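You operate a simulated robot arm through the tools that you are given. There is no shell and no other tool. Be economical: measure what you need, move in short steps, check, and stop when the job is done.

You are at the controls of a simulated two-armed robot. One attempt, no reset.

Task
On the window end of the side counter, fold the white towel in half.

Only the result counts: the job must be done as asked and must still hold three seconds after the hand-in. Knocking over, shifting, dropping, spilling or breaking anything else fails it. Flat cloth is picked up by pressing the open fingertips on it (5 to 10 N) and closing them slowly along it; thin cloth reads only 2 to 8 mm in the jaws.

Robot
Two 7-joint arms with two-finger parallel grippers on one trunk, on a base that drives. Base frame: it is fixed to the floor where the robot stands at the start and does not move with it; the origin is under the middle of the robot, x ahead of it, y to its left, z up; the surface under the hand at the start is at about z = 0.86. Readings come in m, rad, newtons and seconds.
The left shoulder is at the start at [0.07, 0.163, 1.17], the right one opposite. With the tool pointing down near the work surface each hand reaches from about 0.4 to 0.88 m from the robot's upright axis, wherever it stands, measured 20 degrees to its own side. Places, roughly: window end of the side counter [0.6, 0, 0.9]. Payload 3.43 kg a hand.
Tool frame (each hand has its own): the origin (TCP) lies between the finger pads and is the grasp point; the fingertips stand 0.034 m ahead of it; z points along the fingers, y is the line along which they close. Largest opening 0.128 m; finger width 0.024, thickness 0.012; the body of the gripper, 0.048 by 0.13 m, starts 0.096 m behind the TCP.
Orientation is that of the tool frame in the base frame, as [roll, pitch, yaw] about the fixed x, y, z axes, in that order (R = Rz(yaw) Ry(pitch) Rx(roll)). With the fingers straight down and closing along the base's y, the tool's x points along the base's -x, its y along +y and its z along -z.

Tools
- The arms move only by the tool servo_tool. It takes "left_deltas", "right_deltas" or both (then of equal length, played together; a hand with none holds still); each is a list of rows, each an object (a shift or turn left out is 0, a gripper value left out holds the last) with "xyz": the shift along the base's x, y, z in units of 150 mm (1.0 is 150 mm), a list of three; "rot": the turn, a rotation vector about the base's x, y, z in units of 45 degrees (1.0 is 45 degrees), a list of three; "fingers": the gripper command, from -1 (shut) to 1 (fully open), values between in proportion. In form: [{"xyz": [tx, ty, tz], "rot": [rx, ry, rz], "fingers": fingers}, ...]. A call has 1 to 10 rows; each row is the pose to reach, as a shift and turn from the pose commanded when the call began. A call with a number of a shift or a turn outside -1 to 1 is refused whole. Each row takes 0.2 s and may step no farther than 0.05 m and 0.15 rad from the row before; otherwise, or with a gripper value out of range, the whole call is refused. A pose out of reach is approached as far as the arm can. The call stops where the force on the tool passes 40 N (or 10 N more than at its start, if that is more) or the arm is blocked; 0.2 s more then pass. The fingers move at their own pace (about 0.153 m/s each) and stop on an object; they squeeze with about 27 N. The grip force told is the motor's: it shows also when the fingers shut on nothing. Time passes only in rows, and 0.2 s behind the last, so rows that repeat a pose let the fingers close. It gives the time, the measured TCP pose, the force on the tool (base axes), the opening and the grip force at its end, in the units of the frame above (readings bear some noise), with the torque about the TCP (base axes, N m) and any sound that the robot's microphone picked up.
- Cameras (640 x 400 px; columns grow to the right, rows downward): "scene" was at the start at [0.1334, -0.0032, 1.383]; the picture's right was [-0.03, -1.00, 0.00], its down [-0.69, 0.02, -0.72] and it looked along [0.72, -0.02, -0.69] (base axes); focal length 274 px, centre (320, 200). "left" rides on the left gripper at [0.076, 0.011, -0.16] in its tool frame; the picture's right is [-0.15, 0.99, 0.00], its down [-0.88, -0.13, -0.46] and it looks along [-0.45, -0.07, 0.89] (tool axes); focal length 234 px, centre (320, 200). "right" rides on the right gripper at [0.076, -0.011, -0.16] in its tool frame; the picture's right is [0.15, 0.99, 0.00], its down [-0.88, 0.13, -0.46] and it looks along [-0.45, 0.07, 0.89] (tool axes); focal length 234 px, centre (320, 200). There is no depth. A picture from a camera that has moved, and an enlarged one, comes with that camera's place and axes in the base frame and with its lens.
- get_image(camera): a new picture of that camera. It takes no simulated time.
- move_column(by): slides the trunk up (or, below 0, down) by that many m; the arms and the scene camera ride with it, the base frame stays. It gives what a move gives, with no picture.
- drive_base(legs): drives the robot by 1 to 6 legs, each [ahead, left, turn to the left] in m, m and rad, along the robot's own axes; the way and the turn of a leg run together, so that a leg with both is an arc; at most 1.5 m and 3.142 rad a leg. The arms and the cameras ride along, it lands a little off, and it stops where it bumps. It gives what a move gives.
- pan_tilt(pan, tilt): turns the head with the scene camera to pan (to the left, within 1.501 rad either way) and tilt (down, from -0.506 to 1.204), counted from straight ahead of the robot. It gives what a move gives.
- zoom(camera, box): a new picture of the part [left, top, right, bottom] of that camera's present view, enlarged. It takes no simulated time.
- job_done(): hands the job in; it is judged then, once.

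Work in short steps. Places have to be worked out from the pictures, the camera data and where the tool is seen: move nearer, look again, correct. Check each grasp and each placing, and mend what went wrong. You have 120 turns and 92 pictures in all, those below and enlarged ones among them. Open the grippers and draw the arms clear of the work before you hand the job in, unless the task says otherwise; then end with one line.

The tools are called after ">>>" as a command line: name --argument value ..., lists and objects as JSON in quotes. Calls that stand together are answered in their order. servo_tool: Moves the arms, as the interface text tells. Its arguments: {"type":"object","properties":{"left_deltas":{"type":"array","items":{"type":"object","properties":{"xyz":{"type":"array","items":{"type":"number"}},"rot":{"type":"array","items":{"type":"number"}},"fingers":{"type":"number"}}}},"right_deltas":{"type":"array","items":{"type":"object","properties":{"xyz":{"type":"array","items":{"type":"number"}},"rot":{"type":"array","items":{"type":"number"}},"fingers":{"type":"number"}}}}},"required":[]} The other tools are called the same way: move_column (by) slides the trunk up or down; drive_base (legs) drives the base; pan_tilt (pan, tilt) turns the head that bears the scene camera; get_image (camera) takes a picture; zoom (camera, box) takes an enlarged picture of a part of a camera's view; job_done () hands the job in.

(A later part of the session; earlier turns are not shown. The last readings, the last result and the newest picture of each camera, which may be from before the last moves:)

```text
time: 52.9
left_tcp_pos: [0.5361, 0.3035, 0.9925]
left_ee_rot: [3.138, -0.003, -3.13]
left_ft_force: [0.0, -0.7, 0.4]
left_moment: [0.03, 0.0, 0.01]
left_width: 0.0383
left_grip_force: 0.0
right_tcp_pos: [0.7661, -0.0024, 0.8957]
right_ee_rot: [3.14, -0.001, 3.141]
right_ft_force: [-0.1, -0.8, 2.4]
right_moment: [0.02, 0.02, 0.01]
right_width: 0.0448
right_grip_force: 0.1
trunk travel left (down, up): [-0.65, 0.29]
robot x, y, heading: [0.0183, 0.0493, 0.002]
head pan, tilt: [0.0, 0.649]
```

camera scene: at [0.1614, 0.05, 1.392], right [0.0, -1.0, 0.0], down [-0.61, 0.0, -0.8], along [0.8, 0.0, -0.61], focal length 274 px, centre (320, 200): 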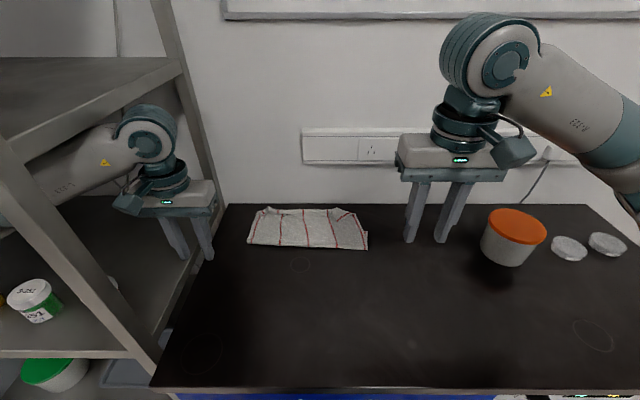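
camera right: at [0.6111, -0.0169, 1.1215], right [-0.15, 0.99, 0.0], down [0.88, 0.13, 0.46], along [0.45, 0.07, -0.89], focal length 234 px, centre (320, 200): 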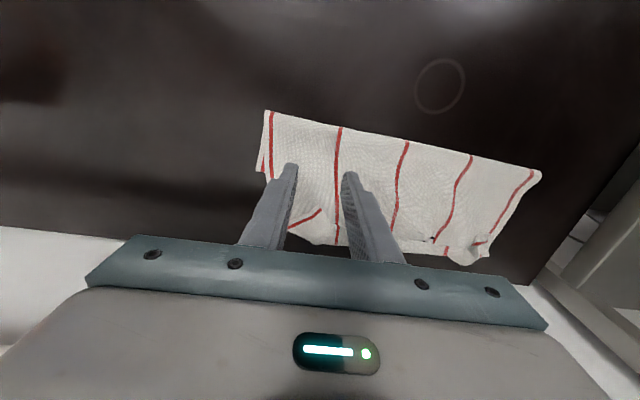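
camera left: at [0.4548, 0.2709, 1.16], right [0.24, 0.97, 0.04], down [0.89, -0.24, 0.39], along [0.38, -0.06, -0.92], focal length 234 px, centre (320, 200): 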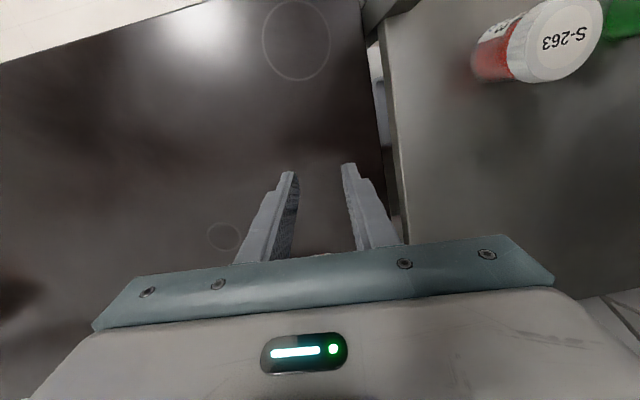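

Contact begins (2.4 N). A touch lower for grip, then close slowly.

>>> servo_tool --right_deltas '[{"xyz": [0, 0, -0.005]}, {"xyz": [0, 0, -0.005], "fingers": -0.4}, {"xyz": [0, 0, -0.005], "fingers": -0.5}, {"xyz": [0, 0, -0.005], "fingers": -0.6}, {"xyz": [0, 0, -0.005], "fingers": -0.7}, {"xyz": [0, 0, -0.005], "fingers": -0.8}, {"xyz": [0, 0, -0.005], "fingers": -0.9}, {"xyz": [0, 0, -0.003], "fingers": -1}, {"xyz": [0, 0, 0], "fingers": -1}]'

>>> get_image --camera "right"

```text
time: 54.9
left_tcp_pos: [0.5355, 0.3035, 0.9925]
left_ee_rot: [-3.141, -0.003, -3.127]
left_ft_force: [-0.4, -0.5, 0.2]
left_moment: [-0.01, -0.02, -0.01]
left_width: 0.0383
left_grip_force: 0.0
right_tcp_pos: [0.7659, -0.002, 0.895]
right_ee_rot: [3.141, -0.001, -3.14]
right_ft_force: [1.2, 0.2, 5.6]
right_moment: [-0.01, -0.09, 0.04]
right_width: 0.0024
right_grip_force: 26.9
trunk travel left (down, up): [-0.65, 0.29]
robot x, y, heading: [0.0202, 0.0501, 0.007]
head pan, tilt: [0.0, 0.649]
```

```text
34 pictures are left
camera right: at [0.69, -0.0119, 1.0553], right [-0.15, 0.99, 0.0], down [0.88, 0.13, 0.46], along [0.45, 0.07, -0.89], focal length 234 px, centre (320, 200)
```

right: 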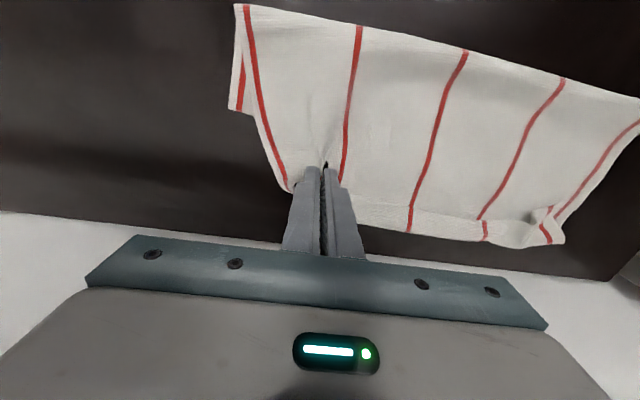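

It grips cloth (2.4 mm). I lift and draw it back toward the robot to unroll the right side.

>>> servo_tool --right_deltas '[{"xyz": [0, 0, 0.2]}, {"xyz": [-0.1, 0, 0.45]}, {"xyz": [-0.3, -0.05, 0.65]}, {"xyz": [-0.55, -0.1, 0.7]}, {"xyz": [-0.8, -0.15, 0.7]}, {"xyz": [-1, -0.2, 0.65]}]'

>>> get_image --camera "scene"

```text
time: 56.3
left_tcp_pos: [0.536, 0.3019, 0.9922]
left_ee_rot: [-3.14, -0.005, -3.128]
left_ft_force: [0.0, -0.4, -0.7]
left_moment: [0.01, -0.01, -0.02]
left_width: 0.0385
left_grip_force: 0.1
right_tcp_pos: [0.6137, -0.0317, 0.9929]
right_ee_rot: [3.14, 0.0, -3.14]
right_ft_force: [-0.3, 0.1, 0.4]
right_moment: [-0.01, -0.02, 0.03]
right_width: 0.0027
right_grip_force: 26.5
trunk travel left (down, up): [-0.65, 0.29]
robot x, y, heading: [0.0189, 0.0531, 0.005]
head pan, tilt: [0.0, 0.649]
```

```text
33 pictures are left
camera scene: at [0.1623, 0.0498, 1.3922], right [0.0, -1.0, 0.0], down [-0.61, 0.0, -0.8], along [0.8, 0.0, -0.61], focal length 274 px, centre (320, 200)
```

scene: 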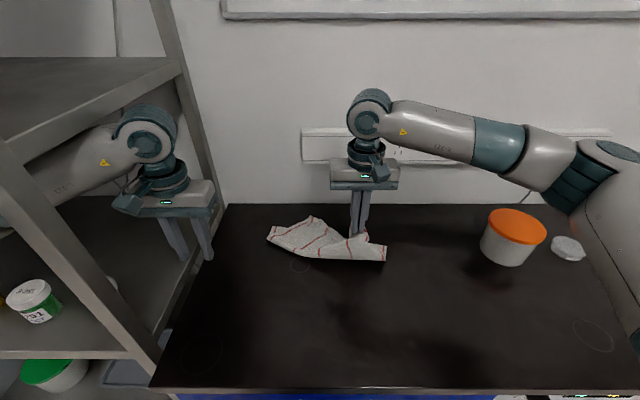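

It unrolls as hoped. Continuing toward x≈0.46 while descending.

>>> servo_tool --right_deltas '[{"xyz": [-0.25, -0.05, 0]}, {"xyz": [-0.5, -0.1, -0.05]}, {"xyz": [-0.75, -0.2, -0.2]}, {"xyz": [-0.95, -0.25, -0.4]}, {"xyz": [-1, -0.25, -0.58]}]'

>>> get_image --camera "scene"

```text
time: 57.5
left_tcp_pos: [0.5361, 0.3024, 0.992]
left_ee_rot: [3.141, -0.003, -3.128]
left_ft_force: [0.8, 0.4, 0.9]
left_moment: [0.0, -0.01, -0.03]
left_width: 0.038
left_grip_force: 0.1
right_tcp_pos: [0.4649, -0.0686, 0.9057]
right_ee_rot: [3.141, 0.002, -3.141]
right_ft_force: [-0.1, 0.9, 1.1]
right_moment: [-0.01, 0.0, -0.03]
right_width: 0.0029
right_grip_force: 26.7
trunk travel left (down, up): [-0.65, 0.29]
robot x, y, heading: [0.0218, 0.0539, 0.004]
head pan, tilt: [0.0, 0.649]
```

```text
32 pictures are left
camera scene: at [0.1624, 0.0499, 1.3922], right [0.0, -1.0, 0.0], down [-0.61, 0.0, -0.8], along [0.8, 0.0, -0.61], focal length 274 px, centre (320, 200)
```

scene: 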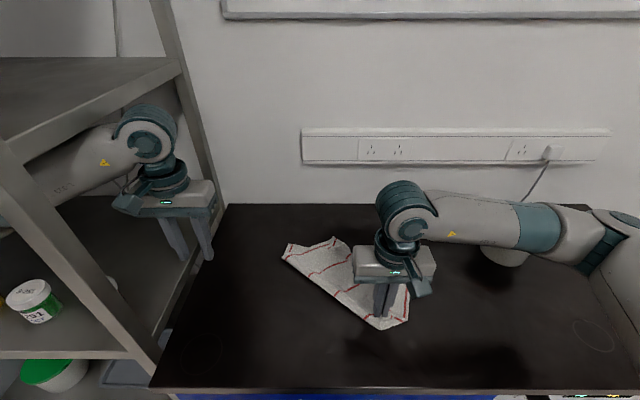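

I release here and raise the hand off to the right to see the whole towel.

>>> servo_tool --right_deltas '[{"xyz": [0, 0, 0], "fingers": -0.7}, {"xyz": [0, 0, 0], "fingers": -0.4}, {"xyz": [0, 0, 0.3], "fingers": -0.4}, {"xyz": [0, -0.2, 0.5], "fingers": -0.4}, {"xyz": [0, -0.5, 0.6]}, {"xyz": [0, -0.8, 0.7]}]'

>>> zoom --camera "scene" --box '[230, 210, 470, 360]'

```text
time: 58.9
left_tcp_pos: [0.536, 0.3024, 0.9924]
left_ee_rot: [3.139, -0.002, -3.125]
left_ft_force: [0.1, 0.3, -0.2]
left_moment: [-0.01, 0.02, -0.02]
left_width: 0.0385
left_grip_force: 0.2
right_tcp_pos: [0.4658, -0.1892, 1.0102]
right_ee_rot: [3.142, -0.001, -3.14]
right_ft_force: [0.9, 0.1, -0.1]
right_moment: [-0.02, 0.01, 0.0]
right_width: 0.0385
right_grip_force: 0.1
trunk travel left (down, up): [-0.65, 0.29]
robot x, y, heading: [0.0196, 0.052, 0.003]
head pan, tilt: [0.0, 0.649]
```

```text
2.67 times, centred on (350, 285) of scene
camera zoom: at [0.1628, 0.0498, 1.3921], right [0.0, -1.0, 0.0], down [-0.61, 0.0, -0.8], along [0.8, 0.0, -0.61], focal length 731 px, centre (240, -27)
```

zoom: 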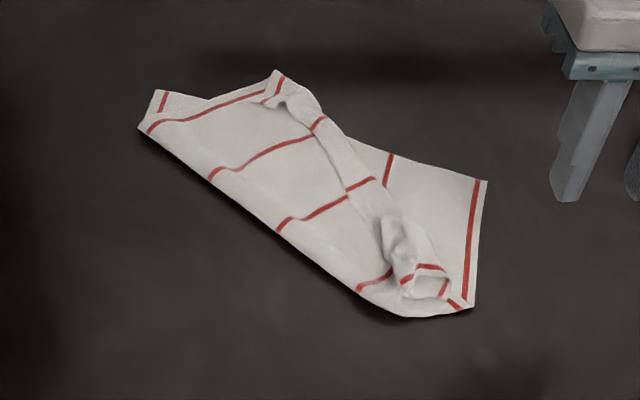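

The right end of the fold is nearly at the towel's middle, but the left end still overshoots: the near-left corner sits at about (0.67, 0.01), past the far edge there. I'll grip it there (only the top layer is present) and draw it back.

>>> servo_tool --right_deltas '[{"xyz": [0.2, 0.2, 0]}, {"xyz": [0.4, 0.4, 0], "fingers": -0.25}, {"xyz": [0.6, 0.6, 0]}, {"xyz": [0.8, 0.8, -0.05]}, {"xyz": [0.95, 0.99, -0.1]}]'

>>> servo_tool --right_deltas '[{"xyz": [0.15, 0.15, -0.1]}, {"xyz": [0.31, 0.32, -0.25]}, {"xyz": [0.31, 0.32, -0.4]}]'

>>> get_image --camera "right"

```text
time: 60.1
left_tcp_pos: [0.5368, 0.3027, 0.9935]
left_ee_rot: [-3.141, -0.005, -3.128]
left_ft_force: [-0.9, 0.5, 0.0]
left_moment: [0.01, -0.01, 0.0]
left_width: 0.0382
left_grip_force: 0.1
right_tcp_pos: [0.61, -0.04, 0.9952]
right_ee_rot: [-3.139, -0.002, -3.14]
right_ft_force: [0.4, -0.3, -0.3]
right_moment: [0.02, 0.0, 0.0]
right_width: 0.048
right_grip_force: 0.0
trunk travel left (down, up): [-0.65, 0.29]
robot x, y, heading: [0.0245, 0.0514, 0.001]
head pan, tilt: [0.0, 0.649]
```

```text
time: 60.9
left_tcp_pos: [0.5369, 0.3038, 0.9932]
left_ee_rot: [-3.141, -0.003, -3.128]
left_ft_force: [-0.2, 0.4, -0.7]
left_moment: [-0.02, -0.01, -0.02]
left_width: 0.0384
left_grip_force: 0.2
right_tcp_pos: [0.6559, 0.0088, 0.9351]
right_ee_rot: [3.141, -0.001, -3.141]
right_ft_force: [-0.3, 0.3, -0.4]
right_moment: [-0.05, 0.01, -0.02]
right_width: 0.0479
right_grip_force: 0.0
trunk travel left (down, up): [-0.65, 0.29]
robot x, y, heading: [0.0227, 0.0514, 0.003]
head pan, tilt: [0.0, 0.649]
```

```text
30 pictures are left
camera right: at [0.5802, -0.0025, 1.0954], right [-0.15, 0.99, 0.0], down [0.88, 0.13, 0.46], along [0.45, 0.07, -0.89], focal length 234 px, centre (320, 200)
```

right: 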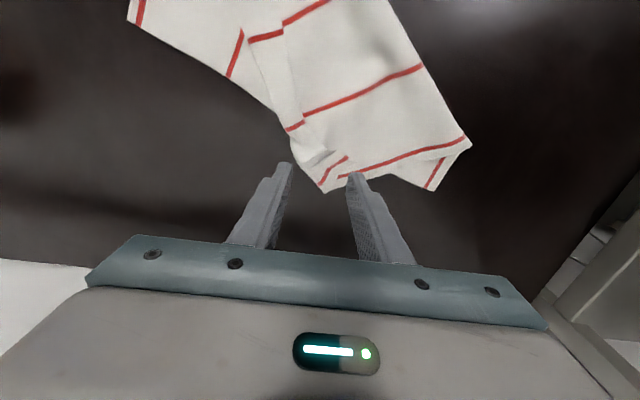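

The hem tip lies slightly toward +y of the jaws; I shift 16 mm to +y and lower to contact.

>>> servo_tool --right_deltas '[{"xyz": [0, 0.107, 0], "fingers": -0.35}, {"xyz": [0, 0.107, -0.15]}, {"xyz": [0, 0.107, -0.23]}, {"xyz": [0, 0.107, -0.25]}, {"xyz": [0, 0.107, -0.258]}, {"xyz": [0, 0.107, -0.264]}]'

```text
time: 62.3
left_tcp_pos: [0.5363, 0.3027, 0.9921]
left_ee_rot: [3.141, -0.003, -3.127]
left_ft_force: [0.4, 0.6, -0.7]
left_moment: [-0.04, 0.02, 0.01]
left_width: 0.0385
left_grip_force: 0.1
right_tcp_pos: [0.6541, 0.0243, 0.897]
right_ee_rot: [-3.141, 0.0, -3.141]
right_ft_force: [-0.8, 0.0, 1.3]
right_moment: [0.01, 0.01, 0.02]
right_width: 0.0415
right_grip_force: 0.0
trunk travel left (down, up): [-0.65, 0.29]
robot x, y, heading: [0.022, 0.0533, 0.006]
head pan, tilt: [0.0, 0.649]
```

Just touching. Press ~1 mm more and close slowly.

>>> servo_tool --right_deltas '[{"xyz": [0, 0, -0.006]}, {"xyz": [0, 0, -0.01], "fingers": -0.4}, {"xyz": [0, 0, -0.01], "fingers": -0.5}, {"xyz": [0, 0, -0.01], "fingers": -0.6}, {"xyz": [0, 0, -0.01], "fingers": -0.7}, {"xyz": [0, 0, -0.01], "fingers": -0.8}, {"xyz": [0, 0, -0.01], "fingers": -0.9}, {"xyz": [0, 0, -0.008], "fingers": -1}, {"xyz": [0, 0, -0.005], "fingers": -1}]'

```text
time: 64.3
left_tcp_pos: [0.5362, 0.3026, 0.9918]
left_ee_rot: [-3.141, -0.003, -3.127]
left_ft_force: [0.4, -0.1, 0.2]
left_moment: [-0.02, -0.02, 0.03]
left_width: 0.0385
left_grip_force: 0.1
right_tcp_pos: [0.6548, 0.0237, 0.8953]
right_ee_rot: [3.141, 0.001, 3.141]
right_ft_force: [0.8, -1.3, 8.6]
right_moment: [-0.07, 0.09, 0.01]
right_width: 0.0018
right_grip_force: 27.3
trunk travel left (down, up): [-0.65, 0.29]
robot x, y, heading: [0.0247, 0.0543, 0.005]
head pan, tilt: [0.0, 0.649]
```

1.8 mm in the jaws. I lift and draw it back and leftward along the towel's own side direction.

>>> servo_tool --right_deltas '[{"xyz": [0, 0, 0.2]}, {"xyz": [-0.1, 0.05, 0.4]}, {"xyz": [-0.3, 0.18, 0.5]}, {"xyz": [-0.55, 0.33, 0.5]}, {"xyz": [-0.8, 0.48, 0.45]}]'

>>> get_image --camera "scene"

```text
time: 65.5
left_tcp_pos: [0.5367, 0.3026, 0.9927]
left_ee_rot: [-3.142, -0.002, -3.128]
left_ft_force: [-0.1, 0.0, 0.2]
left_moment: [0.01, -0.01, 0.0]
left_width: 0.0383
left_grip_force: 0.0
right_tcp_pos: [0.5362, 0.0963, 0.9625]
right_ee_rot: [-3.141, -0.001, 3.141]
right_ft_force: [-0.8, 0.4, -0.4]
right_moment: [0.01, -0.02, -0.02]
right_width: 0.0017
right_grip_force: 26.7
trunk travel left (down, up): [-0.65, 0.29]
robot x, y, heading: [0.0225, 0.0498, -0.001]
head pan, tilt: [0.0, 0.649]
```

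```text
29 pictures are left
camera scene: at [0.1628, 0.0503, 1.3921], right [0.0, -1.0, 0.0], down [-0.61, 0.0, -0.8], along [0.8, 0.0, -0.61], focal length 274 px, centre (320, 200)
```

scene: 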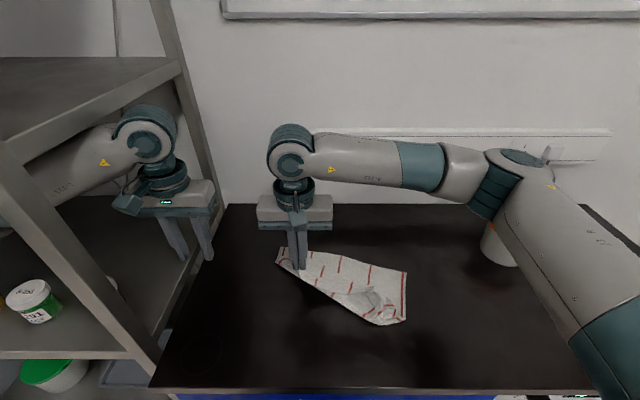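

Held and unrolling well. I continue back and set it down around (0.43, 0.17), then release and move off to look.

>>> servo_tool --right_deltas '[{"xyz": [-0.22, 0.14, 0]}, {"xyz": [-0.42, 0.28, -0.05]}, {"xyz": [-0.6, 0.42, -0.15]}, {"xyz": [-0.72, 0.5, -0.3]}, {"xyz": [-0.72, 0.5, -0.4]}]'

>>> servo_tool --right_deltas '[{"xyz": [0, 0, 0], "fingers": -0.7}, {"xyz": [0, 0, 0], "fingers": -0.4}, {"xyz": [0, 0, 0.3]}, {"xyz": [0.05, -0.3, 0.4]}, {"xyz": [0.1, -0.6, 0.5]}, {"xyz": [0.2, -0.9, 0.55]}]'

>>> servo_tool --right_deltas '[{"xyz": [0, -0.3, 0]}, {"xyz": [0, -0.6, 0]}, {"xyz": [0, -0.9, 0]}]'

>>> zoom --camera "scene" --box '[230, 230, 470, 380]'

```text
time: 66.7
left_tcp_pos: [0.5367, 0.3029, 0.9911]
left_ee_rot: [-3.14, -0.002, -3.127]
left_ft_force: [0.2, 0.7, -0.1]
left_moment: [-0.01, 0.0, 0.0]
left_width: 0.0384
left_grip_force: 0.1
right_tcp_pos: [0.4275, 0.17, 0.9044]
right_ee_rot: [-3.14, 0.0, 3.141]
right_ft_force: [0.6, 0.2, 1.0]
right_moment: [-0.06, 0.01, 0.03]
right_width: 0.002
right_grip_force: 26.6
trunk travel left (down, up): [-0.65, 0.29]
robot x, y, heading: [0.0227, 0.05, 0.004]
head pan, tilt: [0.0, 0.649]
```

```text
time: 68.1
left_tcp_pos: [0.5376, 0.3032, 0.9923]
left_ee_rot: [3.141, -0.004, -3.126]
left_ft_force: [-0.1, 0.7, -0.1]
left_moment: [0.0, 0.0, 0.01]
left_width: 0.0382
left_grip_force: 0.1
right_tcp_pos: [0.4575, 0.0342, 0.9849]
right_ee_rot: [3.141, -0.002, -3.14]
right_ft_force: [-0.7, 0.8, 0.8]
right_moment: [-0.01, 0.03, 0.03]
right_width: 0.0383
right_grip_force: 0.1
trunk travel left (down, up): [-0.65, 0.29]
robot x, y, heading: [0.0201, 0.0531, 0.009]
head pan, tilt: [0.0, 0.649]
```

```text
time: 68.9
left_tcp_pos: [0.5362, 0.3021, 0.9925]
left_ee_rot: [-3.141, -0.003, -3.125]
left_ft_force: [0.1, -0.2, -0.3]
left_moment: [-0.01, 0.04, 0.01]
left_width: 0.0383
left_grip_force: 0.1
right_tcp_pos: [0.4586, -0.0986, 0.9851]
right_ee_rot: [-3.14, 0.0, -3.138]
right_ft_force: [0.8, -0.1, -0.2]
right_moment: [-0.03, 0.02, -0.02]
right_width: 0.0385
right_grip_force: 0.2
trunk travel left (down, up): [-0.65, 0.29]
robot x, y, heading: [0.0236, 0.0524, 0.004]
head pan, tilt: [0.0, 0.649]
```

```text
2.67 times, centred on (350, 305) of scene
camera zoom: at [0.1634, 0.0502, 1.3921], right [0.0, -1.0, 0.0], down [-0.61, 0.0, -0.79], along [0.79, 0.0, -0.61], focal length 731 px, centre (240, -80)
```

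zoom: 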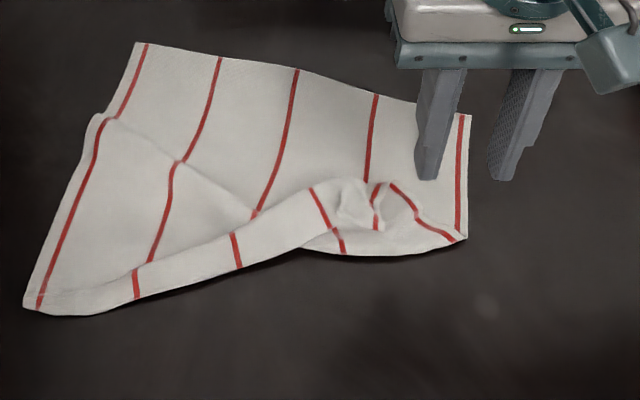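

Excellent: the towel is nearly flat again, with far corners FL ≈ (0.657, 0.151), FR ≈ (0.572, -0.153), near-left corner at ≈ (0.407, 0.203), and the near-right part already folded over. Now I grip the near-left corner at its edge to carry it to FL.

>>> servo_tool --right_deltas '[{"xyz": [0, 0.3, 0]}, {"xyz": [0, 0.6, 0]}, {"xyz": [0, 0.9, 0]}]'

>>> servo_tool --right_deltas '[{"xyz": [-0.1, 0.3, 0]}, {"xyz": [-0.2, 0.6, -0.1]}, {"xyz": [-0.33, 0.86, -0.2]}, {"xyz": [-0.33, 0.86, -0.4]}]'

>>> get_image --camera "right"

```text
time: 69.7
left_tcp_pos: [0.5373, 0.3034, 0.9921]
left_ee_rot: [3.141, -0.004, -3.129]
left_ft_force: [0.1, -1.1, -0.1]
left_moment: [0.0, 0.0, 0.0]
left_width: 0.0381
left_grip_force: 0.1
right_tcp_pos: [0.4583, 0.0376, 0.9867]
right_ee_rot: [-3.141, 0.0, 3.138]
right_ft_force: [-0.4, 0.2, 0.6]
right_moment: [-0.02, 0.03, -0.01]
right_width: 0.0384
right_grip_force: 0.1
trunk travel left (down, up): [-0.65, 0.29]
robot x, y, heading: [0.0245, 0.0516, 0.003]
head pan, tilt: [0.0, 0.649]
```

```text
time: 70.7
left_tcp_pos: [0.5367, 0.3032, 0.9923]
left_ee_rot: [3.14, -0.004, -3.128]
left_ft_force: [-0.8, 0.0, 2.0]
left_moment: [0.01, -0.03, 0.01]
left_width: 0.0384
left_grip_force: 0.1
right_tcp_pos: [0.4079, 0.1641, 0.9258]
right_ee_rot: [-3.141, 0.001, -3.14]
right_ft_force: [-0.9, -0.6, -0.1]
right_moment: [0.01, 0.03, 0.02]
right_width: 0.0384
right_grip_force: 0.1
trunk travel left (down, up): [-0.65, 0.29]
robot x, y, heading: [0.0203, 0.0515, 0.005]
head pan, tilt: [0.0, 0.649]
```

```text
27 pictures are left
camera right: at [0.3326, 0.1544, 1.0851], right [-0.15, 0.99, 0.0], down [0.88, 0.13, 0.46], along [0.45, 0.07, -0.89], focal length 234 px, centre (320, 200)
```

right: 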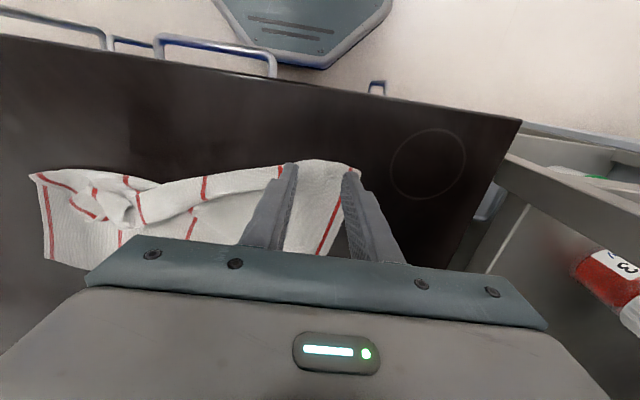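

Jaws sit right over the corner; I adjust a few mm for a shallow bite and go down to contact.

>>> servo_tool --right_deltas '[{"xyz": [-0.04, -0.03, -0.1]}, {"xyz": [-0.04, -0.03, -0.17]}, {"xyz": [-0.04, -0.03, -0.19]}, {"xyz": [-0.04, -0.03, -0.197]}, {"xyz": [-0.04, -0.03, -0.203]}]'

```text
time: 71.9
left_tcp_pos: [0.5372, 0.303, 0.9931]
left_ee_rot: [3.14, -0.004, -3.128]
left_ft_force: [0.5, -0.6, -0.1]
left_moment: [-0.01, -0.04, -0.01]
left_width: 0.0381
left_grip_force: 0.0
right_tcp_pos: [0.4018, 0.1594, 0.8957]
right_ee_rot: [-3.141, -0.001, -3.141]
right_ft_force: [-0.5, -0.3, 1.1]
right_moment: [-0.02, 0.02, -0.01]
right_width: 0.0383
right_grip_force: 0.1
trunk travel left (down, up): [-0.65, 0.29]
robot x, y, heading: [0.0211, 0.0525, 0.001]
head pan, tilt: [0.0, 0.649]
```

>>> servo_tool --right_deltas '[{"xyz": [0, 0, -0.006]}, {"xyz": [0, 0, -0.009], "fingers": -0.45}, {"xyz": [0, 0, -0.009], "fingers": -0.55}, {"xyz": [0, 0, -0.009], "fingers": -0.65}, {"xyz": [0, 0, -0.009], "fingers": -0.75}, {"xyz": [0, 0, -0.009], "fingers": -0.85}, {"xyz": [0, 0, -0.009], "fingers": -0.95}, {"xyz": [0, 0, -0.006], "fingers": -1}, {"xyz": [0, 0, -0.003], "fingers": -1}]'

>>> get_image --camera "right"

```text
time: 73.9
left_tcp_pos: [0.5363, 0.3033, 0.9929]
left_ee_rot: [3.141, -0.003, -3.127]
left_ft_force: [-0.1, -0.2, 0.5]
left_moment: [0.01, -0.02, 0.0]
left_width: 0.0385
left_grip_force: 0.1
right_tcp_pos: [0.4015, 0.1611, 0.8947]
right_ee_rot: [-3.14, 0.001, -3.141]
right_ft_force: [0.4, 0.1, 9.5]
right_moment: [-0.01, -0.09, -0.03]
right_width: 0.0021
right_grip_force: 27.1
trunk travel left (down, up): [-0.65, 0.29]
robot x, y, heading: [0.0216, 0.0538, 0.004]
head pan, tilt: [0.0, 0.649]
```

```text
26 pictures are left
camera right: at [0.3265, 0.1501, 1.0548], right [-0.15, 0.99, 0.0], down [0.88, 0.13, 0.46], along [0.45, 0.07, -0.89], focal length 234 px, centre (320, 200)
```

right: 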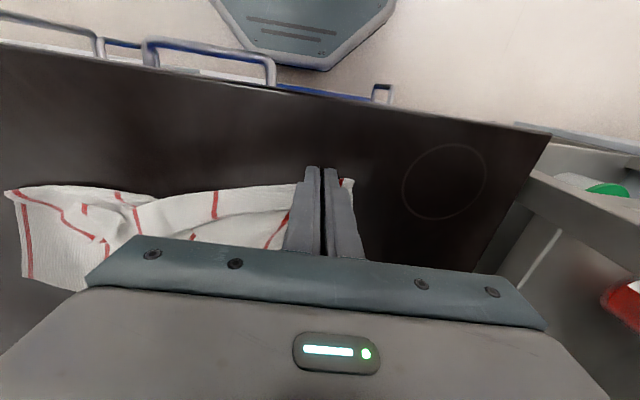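

Gripped (2.1 mm). I carry it low, around 4 cm above the cloth, toward FL, swinging slightly right to stay clear of the left hand.

>>> servo_tool --right_deltas '[{"xyz": [0, 0, 0.15]}, {"xyz": [0.1, -0.06, 0.28]}, {"xyz": [0.25, -0.14, 0.33]}, {"xyz": [0.42, -0.2, 0.35]}, {"xyz": [0.6, -0.24, 0.35]}, {"xyz": [0.8, -0.24, 0.35]}, {"xyz": [1, -0.24, 0.33]}]'

>>> zoom --camera "scene" --box '[230, 190, 470, 340]'

```text
time: 75.5
left_tcp_pos: [0.5375, 0.3026, 0.993]
left_ee_rot: [3.141, -0.004, -3.127]
left_ft_force: [0.0, 0.1, -0.5]
left_moment: [0.01, 0.02, 0.01]
left_width: 0.0383
left_grip_force: 0.1
right_tcp_pos: [0.5529, 0.1257, 0.9439]
right_ee_rot: [-3.141, -0.002, -3.141]
right_ft_force: [0.2, -1.2, 0.2]
right_moment: [-0.01, -0.01, -0.02]
right_width: 0.0023
right_grip_force: 26.8
trunk travel left (down, up): [-0.65, 0.29]
robot x, y, heading: [0.024, 0.0488, 0.005]
head pan, tilt: [0.0, 0.649]
```

```text
2.67 times, centred on (350, 265) of scene
camera zoom: at [0.1634, 0.0505, 1.3921], right [0.0, -1.0, 0.0], down [-0.61, 0.0, -0.79], along [0.79, 0.0, -0.61], focal length 731 px, centre (240, 27)
```

zoom: 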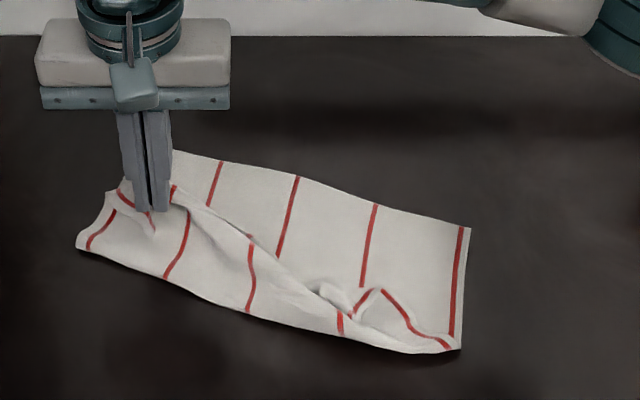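

The fold line is forming about right (left end near (0.546, 0.19)). I go the remaining ~9.5 cm, keeping low, and lower at the far edge.

>>> servo_tool --right_deltas '[{"xyz": [0.12, 0, -0.08]}, {"xyz": [0.28, 0, -0.1]}, {"xyz": [0.44, -0.01, -0.12]}, {"xyz": [0.58, -0.02, -0.16]}, {"xyz": [0.64, -0.02, -0.22]}]'

>>> zoom --camera "scene" --box '[230, 190, 470, 340]'

>>> get_image --camera "right"

```text
time: 76.7
left_tcp_pos: [0.5373, 0.3026, 0.9926]
left_ee_rot: [-3.141, -0.003, -3.128]
left_ft_force: [-0.9, -0.2, -1.2]
left_moment: [-0.01, 0.0, 0.02]
left_width: 0.0384
left_grip_force: 0.0
right_tcp_pos: [0.6484, 0.1224, 0.9122]
right_ee_rot: [3.142, -0.001, -3.141]
right_ft_force: [-1.2, 0.3, 0.4]
right_moment: [0.02, 0.01, 0.0]
right_width: 0.0022
right_grip_force: 26.9
trunk travel left (down, up): [-0.65, 0.29]
robot x, y, heading: [0.019, 0.0521, 0.004]
head pan, tilt: [0.0, 0.649]
```

```text
2.67 times, centred on (350, 265) of scene
camera zoom: at [0.1634, 0.0505, 1.3921], right [0.0, -1.0, 0.0], down [-0.61, 0.0, -0.79], along [0.79, 0.0, -0.61], focal length 731 px, centre (240, 27)
```

zoom: 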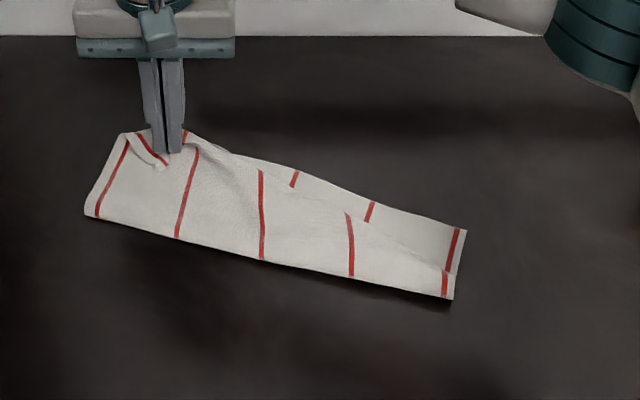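

```text
23 pictures are left
camera right: at [0.5728, 0.1116, 1.0709], right [-0.15, 0.99, 0.0], down [0.88, 0.13, 0.45], along [0.45, 0.07, -0.89], focal length 234 px, centre (320, 200)
```

right: 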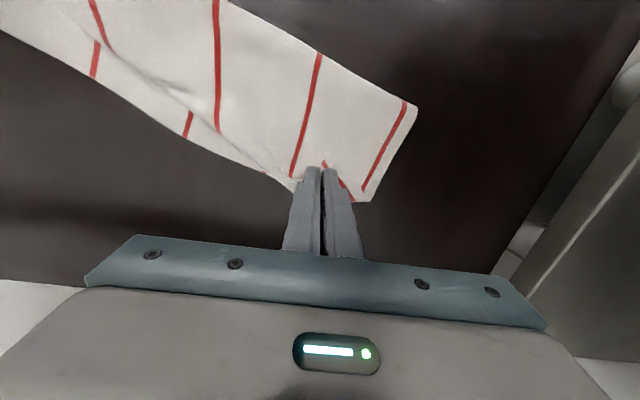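

The whole edge came over; it looks close to a half fold on the left, though the right part is shorter. I release, rise clear and inspect.

>>> servo_tool --right_deltas '[{"xyz": [0, 0, -0.03], "fingers": -0.8}, {"xyz": [0, 0, -0.03], "fingers": -0.5}, {"xyz": [0, 0, 0.2], "fingers": -0.5}, {"xyz": [0, 0, 0.5]}, {"xyz": [0, -0.3, 0.6]}, {"xyz": [0, -0.6, 0.6]}, {"xyz": [-0.2, -0.8, 0.7]}, {"xyz": [-0.4, -1, 0.8]}]'

>>> zoom --camera "scene" --box '[246, 200, 422, 310]'

>>> get_image --camera "right"

```text
time: 78.5
left_tcp_pos: [0.5364, 0.3023, 0.9944]
left_ee_rot: [3.141, -0.004, -3.129]
left_ft_force: [-0.3, -0.2, 0.5]
left_moment: [0.0, 0.01, 0.03]
left_width: 0.0383
left_grip_force: 0.0
right_tcp_pos: [0.5903, -0.0277, 1.0309]
right_ee_rot: [-3.141, 0.0, 3.142]
right_ft_force: [-0.2, -0.6, -0.4]
right_moment: [0.02, 0.02, 0.01]
right_width: 0.0318
right_grip_force: 0.1
trunk travel left (down, up): [-0.65, 0.29]
robot x, y, heading: [0.0184, 0.0511, 0.002]
head pan, tilt: [0.0, 0.649]
```

```text
3.64 times, centred on (334, 255) of scene
camera zoom: at [0.1637, 0.0504, 1.392], right [0.0, -1.0, 0.0], down [-0.61, 0.0, -0.79], along [0.79, 0.0, -0.61], focal length 996 px, centre (269, 0)
```

zoom: 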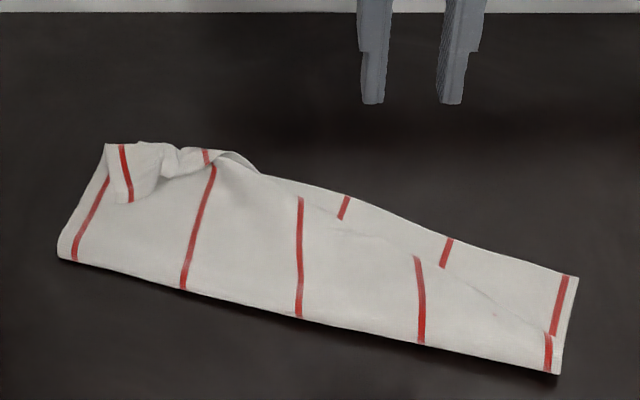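

```text
21 pictures are left
camera right: at [0.5137, -0.0387, 1.1913], right [-0.15, 0.99, 0.0], down [0.88, 0.13, 0.46], along [0.45, 0.07, -0.89], focal length 234 px, centre (320, 200)
```

right: 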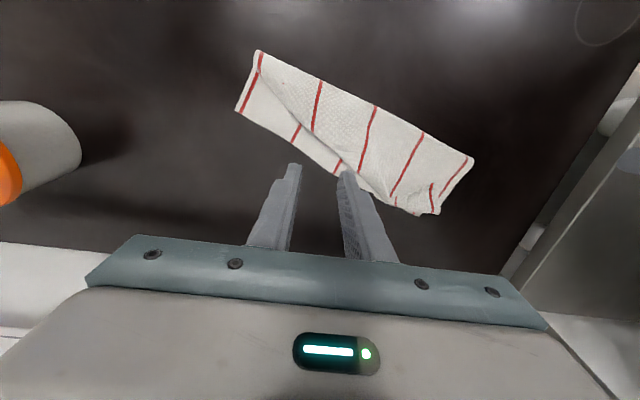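

The near-right corner got tucked between the layers. I must undo the left corner first: the ridge I released is still standing at about (0.65, 0.122), so I re-pinch it slightly above the bottom layer and draw it back.

>>> servo_tool --right_deltas '[{"xyz": [0.1, 0.3, 0], "fingers": -0.25}, {"xyz": [0.2, 0.6, 0]}, {"xyz": [0.35, 0.85, -0.1]}, {"xyz": [0.39, 1.0, -0.3]}, {"xyz": [0.39, 1.0, -0.55]}, {"xyz": [0.39, 1.0, -0.75]}, {"xyz": [0.39, 1.0, -0.86]}, {"xyz": [0.39, 1.0, -0.877]}]'

>>> servo_tool --right_deltas '[{"xyz": [0, 0, -0.005], "fingers": -0.4}, {"xyz": [0, 0, -0.005], "fingers": -0.55}, {"xyz": [0, 0, -0.005], "fingers": -0.7}, {"xyz": [0, 0, -0.005], "fingers": -0.85}, {"xyz": [0, 0, -0.005], "fingers": -1}, {"xyz": [0, 0, -0.005], "fingers": -1}, {"xyz": [0, 0, 0.1], "fingers": -1}, {"xyz": [-0.05, 0.0, 0.3], "fingers": -1}]'

>>> get_image --camera "right"

```text
time: 80.3
left_tcp_pos: [0.5365, 0.3025, 0.9926]
left_ee_rot: [3.141, -0.003, -3.128]
left_ft_force: [-0.4, 0.5, 0.4]
left_moment: [-0.01, -0.01, -0.04]
left_width: 0.0386
left_grip_force: 0.1
right_tcp_pos: [0.6469, 0.1215, 0.8988]
right_ee_rot: [-3.14, 0.001, -3.141]
right_ft_force: [0.1, -0.6, 0.1]
right_moment: [0.01, -0.04, 0.03]
right_width: 0.0478
right_grip_force: 0.0
trunk travel left (down, up): [-0.65, 0.29]
robot x, y, heading: [0.0228, 0.0529, 0.007]
head pan, tilt: [0.0, 0.649]
```

```text
time: 82.1
left_tcp_pos: [0.5374, 0.3034, 0.9912]
left_ee_rot: [3.141, -0.003, -3.127]
left_ft_force: [-0.2, 0.6, 0.4]
left_moment: [0.01, 0.01, 0.01]
left_width: 0.0384
left_grip_force: 0.1
right_tcp_pos: [0.6395, 0.122, 0.9462]
right_ee_rot: [-3.139, -0.001, 3.141]
right_ft_force: [0.4, 0.1, 0.3]
right_moment: [-0.02, 0.01, 0.03]
right_width: 0.0021
right_grip_force: 27.1
trunk travel left (down, up): [-0.65, 0.29]
robot x, y, heading: [0.0252, 0.0494, -0.001]
head pan, tilt: [0.0, 0.649]
```

```text
20 pictures are left
camera right: at [0.5635, 0.1121, 1.1047], right [-0.15, 0.99, 0.0], down [0.88, 0.13, 0.45], along [0.45, 0.07, -0.89], focal length 234 px, centre (320, 200)
```

right: 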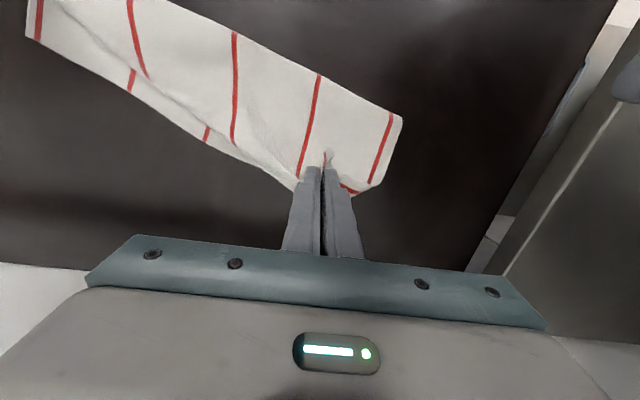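

Held. I draw it back toward (0.43, 0.165), clear of the left hand, set it down and look.

>>> servo_tool --right_deltas '[{"xyz": [-0.15, 0, 0.12]}, {"xyz": [-0.35, 0, 0.2]}, {"xyz": [-0.6, 0, 0.2]}, {"xyz": [-0.8, 0, 0.15]}, {"xyz": [-1, 0, 0.1]}]'

>>> servo_tool --right_deltas '[{"xyz": [-0.2, 0.12, -0.05]}, {"xyz": [-0.36, 0.27, -0.15]}, {"xyz": [-0.4, 0.29, -0.3]}, {"xyz": [-0.4, 0.29, -0.38]}, {"xyz": [-0.4, 0.29, -0.38], "fingers": -0.7}, {"xyz": [-0.4, 0.29, -0.38], "fingers": -0.4}, {"xyz": [-0.4, 0.29, -0.1]}, {"xyz": [-0.4, 0.1, 0.1]}, {"xyz": [-0.3, -0.15, 0.2]}, {"xyz": [-0.2, -0.4, 0.3]}]'

>>> zoom --camera "scene" --box '[230, 210, 470, 360]'

```text
time: 83.3
left_tcp_pos: [0.5372, 0.3028, 0.9923]
left_ee_rot: [3.141, -0.003, -3.126]
left_ft_force: [0.1, 0.4, 0.0]
left_moment: [0.02, 0.01, 0.0]
left_width: 0.0381
left_grip_force: 0.1
right_tcp_pos: [0.4877, 0.1219, 0.9599]
right_ee_rot: [-3.14, 0.001, -3.141]
right_ft_force: [-0.1, 0.0, -0.7]
right_moment: [-0.02, 0.04, 0.0]
right_width: 0.0021
right_grip_force: 26.8
trunk travel left (down, up): [-0.65, 0.29]
robot x, y, heading: [0.0249, 0.0502, 0.003]
head pan, tilt: [0.0, 0.649]
```

```text
time: 85.5
left_tcp_pos: [0.5365, 0.3029, 0.9925]
left_ee_rot: [-3.141, -0.004, -3.126]
left_ft_force: [-0.2, 0.2, -0.6]
left_moment: [-0.02, 0.0, 0.04]
left_width: 0.0384
left_grip_force: 0.0
right_tcp_pos: [0.4603, 0.0603, 1.006]
right_ee_rot: [3.141, -0.004, -3.139]
right_ft_force: [0.5, 0.5, -0.2]
right_moment: [0.0, -0.02, 0.01]
right_width: 0.0384
right_grip_force: 0.0
trunk travel left (down, up): [-0.65, 0.29]
robot x, y, heading: [0.021, 0.0545, 0.008]
head pan, tilt: [0.0, 0.649]
```

```text
2.67 times, centred on (350, 285) of scene
camera zoom: at [0.1638, 0.0505, 1.392], right [0.0, -1.0, 0.0], down [-0.61, 0.0, -0.79], along [0.79, 0.0, -0.61], focal length 731 px, centre (240, -27)
```

zoom: 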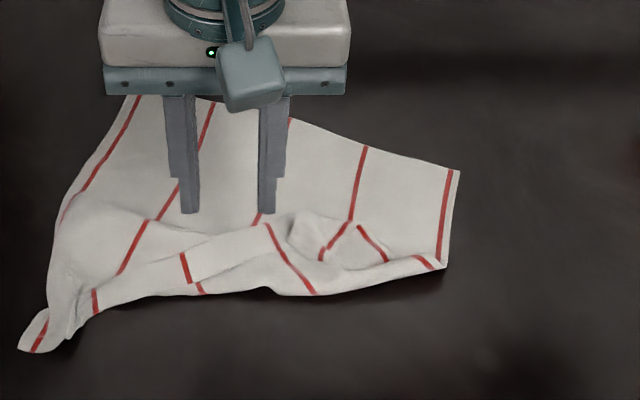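

The near-right corner is now visible on top, near (0.51, -0.04). I move over for a close view.

>>> servo_tool --right_deltas '[{"xyz": [0, -0.25, 0]}, {"xyz": [0, -0.5, 0]}, {"xyz": [0, -0.75, -0.1]}]'

>>> zoom --camera "right" --box '[200, 100, 520, 300]'

>>> zoom --camera "scene" --box '[230, 210, 470, 360]'

```text
time: 86.3
left_tcp_pos: [0.5391, 0.3023, 0.9932]
left_ee_rot: [3.141, -0.003, -3.126]
left_ft_force: [0.4, -0.6, 0.0]
left_moment: [0.02, 0.03, 0.0]
left_width: 0.0381
left_grip_force: 0.1
right_tcp_pos: [0.459, -0.0505, 0.9896]
right_ee_rot: [-3.141, 0.001, -3.141]
right_ft_force: [0.4, 0.4, 0.2]
right_moment: [-0.01, 0.0, -0.01]
right_width: 0.0385
right_grip_force: 0.1
trunk travel left (down, up): [-0.65, 0.29]
robot x, y, heading: [0.0252, 0.0522, 0.005]
head pan, tilt: [0.0, 0.649]
```

```text
2.00 times, centred on (360, 200) of right
camera zoom: at [0.3841, -0.0613, 1.1497], right [-0.15, 0.99, 0.0], down [0.88, 0.13, 0.46], along [0.45, 0.07, -0.89], focal length 468 px, centre (240, 200)
```

zoom: 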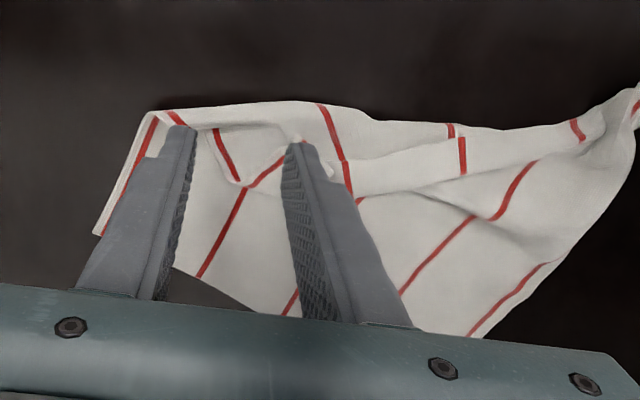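

```text
2.67 times, centred on (350, 285) of scene
camera zoom: at [0.1639, 0.0506, 1.392], right [0.0, -1.0, 0.0], down [-0.61, 0.0, -0.79], along [0.79, 0.0, -0.61], focal length 731 px, centre (240, -27)
```

zoom: 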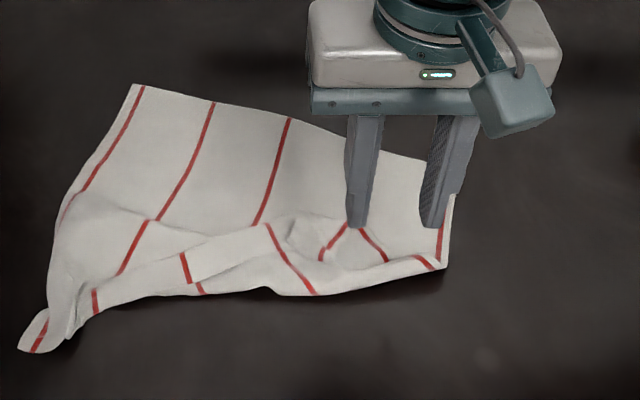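

The flap's tip is at about (0.516, -0.039), with FR at ≈ (0.568, -0.142). I pinch the puffed-up flap just short of its tip, slightly above the bottom layer, and lift to check.

>>> servo_tool --right_deltas '[{"xyz": [0.2, 0.03, -0.1], "fingers": -0.3}, {"xyz": [0.307, 0.06, -0.3]}, {"xyz": [0.307, 0.06, -0.5]}, {"xyz": [0.307, 0.06, -0.6]}, {"xyz": [0.307, 0.06, -0.61]}, {"xyz": [0.307, 0.06, -0.613], "fingers": -0.5}, {"xyz": [0.307, 0.06, -0.613], "fingers": -0.7}, {"xyz": [0.307, 0.06, -0.613], "fingers": -0.85}, {"xyz": [0.307, 0.06, -0.613], "fingers": -1}, {"xyz": [0.307, 0.06, -0.613], "fingers": -1}]'

>>> servo_tool --right_deltas '[{"xyz": [0, 0, 0.1]}, {"xyz": [0, 0, 0.25]}]'

>>> zoom --camera "scene" --box '[230, 210, 470, 360]'

```text
time: 88.5
left_tcp_pos: [0.5371, 0.3036, 0.9925]
left_ee_rot: [-3.141, -0.003, -3.126]
left_ft_force: [0.1, -0.3, 0.8]
left_moment: [0.04, -0.01, 0.02]
left_width: 0.0383
left_grip_force: 0.1
right_tcp_pos: [0.5048, -0.0425, 0.8978]
right_ee_rot: [3.142, 0.0, 3.14]
right_ft_force: [1.4, 0.6, 0.9]
right_moment: [-0.01, 0.01, 0.01]
right_width: 0.0014
right_grip_force: 26.8
trunk travel left (down, up): [-0.65, 0.29]
robot x, y, heading: [0.0241, 0.0534, 0.003]
head pan, tilt: [0.0, 0.649]
```

```text
time: 89.1
left_tcp_pos: [0.5365, 0.3028, 0.9918]
left_ee_rot: [-3.141, -0.003, -3.128]
left_ft_force: [0.5, 0.6, 0.0]
left_moment: [0.01, 0.0, 0.01]
left_width: 0.0383
left_grip_force: 0.1
right_tcp_pos: [0.506, -0.0408, 0.9356]
right_ee_rot: [-3.14, -0.004, 3.141]
right_ft_force: [-0.2, -0.6, 0.2]
right_moment: [-0.03, 0.01, -0.02]
right_width: 0.0014
right_grip_force: 27.1
trunk travel left (down, up): [-0.65, 0.29]
robot x, y, heading: [0.0234, 0.0506, 0.003]
head pan, tilt: [0.0, 0.649]
```

```text
2.67 times, centred on (350, 285) of scene
camera zoom: at [0.1637, 0.0508, 1.392], right [0.0, -1.0, 0.0], down [-0.61, 0.0, -0.79], along [0.79, 0.0, -0.61], focal length 731 px, centre (240, -27)
```

zoom: 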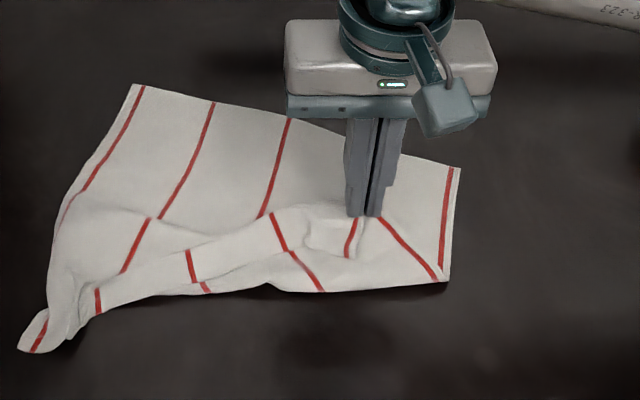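

Only the flap lifted, with its red side stripe now straight. I carry it to FR, about (0.556, -0.125), and lower.

>>> servo_tool --right_deltas '[{"xyz": [0.08, -0.14, 0.05]}, {"xyz": [0.18, -0.32, 0.05]}, {"xyz": [0.27, -0.5, 0.0]}, {"xyz": [0.33, -0.56, -0.08]}, {"xyz": [0.33, -0.56, -0.18]}]'

>>> zoom --camera "scene" --box '[230, 210, 470, 360]'

```text
time: 90.3
left_tcp_pos: [0.5372, 0.3027, 0.9923]
left_ee_rot: [-3.141, -0.004, -3.126]
left_ft_force: [-0.6, 0.2, -0.1]
left_moment: [-0.02, 0.03, -0.03]
left_width: 0.0384
left_grip_force: 0.0
right_tcp_pos: [0.5541, -0.1262, 0.9084]
right_ee_rot: [-3.14, -0.001, 3.14]
right_ft_force: [-0.4, -0.2, -0.5]
right_moment: [-0.03, 0.01, -0.02]
right_width: 0.0012
right_grip_force: 26.9
trunk travel left (down, up): [-0.65, 0.29]
robot x, y, heading: [0.0254, 0.054, 0.0]
head pan, tilt: [0.0, 0.649]
```

```text
2.67 times, centred on (350, 285) of scene
camera zoom: at [0.1638, 0.0508, 1.392], right [0.0, -1.0, 0.0], down [-0.61, 0.0, -0.79], along [0.79, 0.0, -0.61], focal length 731 px, centre (240, -27)
```

zoom: 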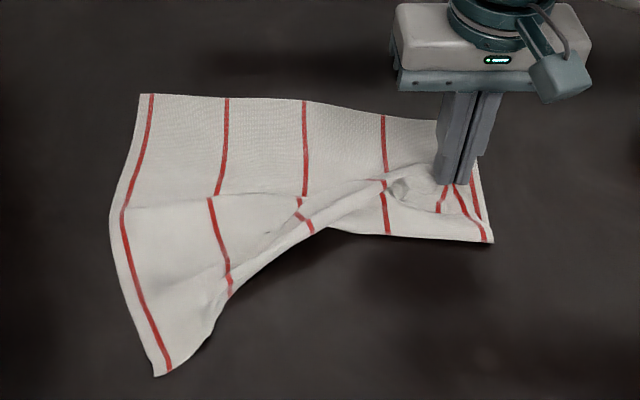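

The flap is at FR and the towel straightened nicely. I release, and go to the near-left corner (tip ≈ (0.395, 0.11)) with a narrow opening.

>>> servo_tool --right_deltas '[{"xyz": [0, 0, -0.03], "fingers": -0.8}, {"xyz": [0, 0, -0.03], "fingers": -0.6}, {"xyz": [0, 0, 0.2]}, {"xyz": [0, 0, 0.45]}, {"xyz": [-0.1, 0.25, 0.5]}, {"xyz": [-0.2, 0.5, 0.5]}, {"xyz": [-0.35, 0.75, 0.5]}, {"xyz": [-0.5, 0.99, 0.5]}]'

>>> servo_tool --right_deltas '[{"xyz": [-0.15, 0.2, 0], "fingers": -0.66}, {"xyz": [-0.3, 0.4, -0.05]}, {"xyz": [-0.39, 0.52, -0.2]}, {"xyz": [-0.39, 0.52, -0.4]}]'

>>> get_image --camera "right"

>>> zoom --camera "scene" --box '[230, 210, 470, 360]'

```text
time: 92.1
left_tcp_pos: [0.5368, 0.3035, 0.9925]
left_ee_rot: [-3.141, -0.003, -3.13]
left_ft_force: [1.1, -0.3, -0.5]
left_moment: [0.0, 0.02, 0.02]
left_width: 0.0386
left_grip_force: 0.1
right_tcp_pos: [0.4785, 0.0218, 0.983]
right_ee_rot: [-3.14, 0.0, 3.139]
right_ft_force: [0.0, 0.0, 0.4]
right_moment: [0.01, 0.02, -0.03]
right_width: 0.0257
right_grip_force: 0.1
trunk travel left (down, up): [-0.65, 0.29]
robot x, y, heading: [0.02, 0.0516, 0.003]
head pan, tilt: [0.0, 0.649]
```

```text
time: 93.1
left_tcp_pos: [0.5378, 0.3036, 0.9926]
left_ee_rot: [-3.142, -0.005, -3.126]
left_ft_force: [0.6, 0.2, 0.1]
left_moment: [0.01, -0.02, 0.03]
left_width: 0.0382
left_grip_force: 0.1
right_tcp_pos: [0.4189, 0.1007, 0.9248]
right_ee_rot: [-3.139, 0.0, 3.141]
right_ft_force: [-0.1, 0.0, 0.9]
right_moment: [-0.01, 0.0, 0.03]
right_width: 0.022
right_grip_force: 0.1
trunk travel left (down, up): [-0.65, 0.29]
robot x, y, heading: [0.0234, 0.0528, 0.005]
head pan, tilt: [0.0, 0.649]
```

```text
14 pictures are left
camera right: at [0.345, 0.091, 1.0834], right [-0.15, 0.99, 0.0], down [0.88, 0.13, 0.45], along [0.45, 0.07, -0.89], focal length 234 px, centre (320, 200)
```

right: 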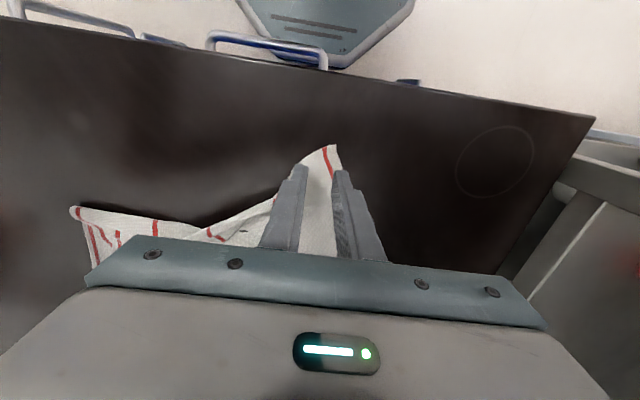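

```text
2.67 times, centred on (350, 285) of scene
camera zoom: at [0.1639, 0.0507, 1.392], right [0.0, -1.0, 0.0], down [-0.61, 0.0, -0.79], along [0.79, 0.0, -0.61], focal length 731 px, centre (240, -27)
```

zoom: 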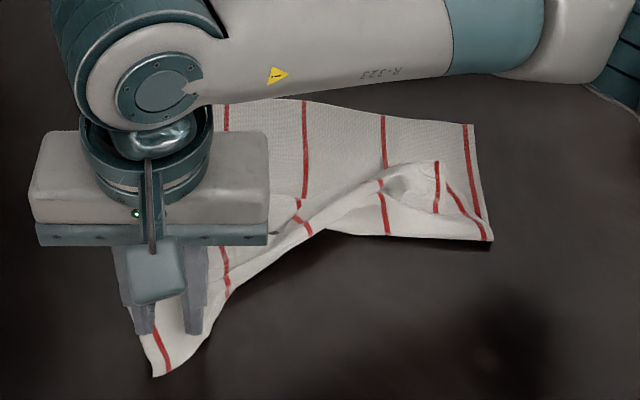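

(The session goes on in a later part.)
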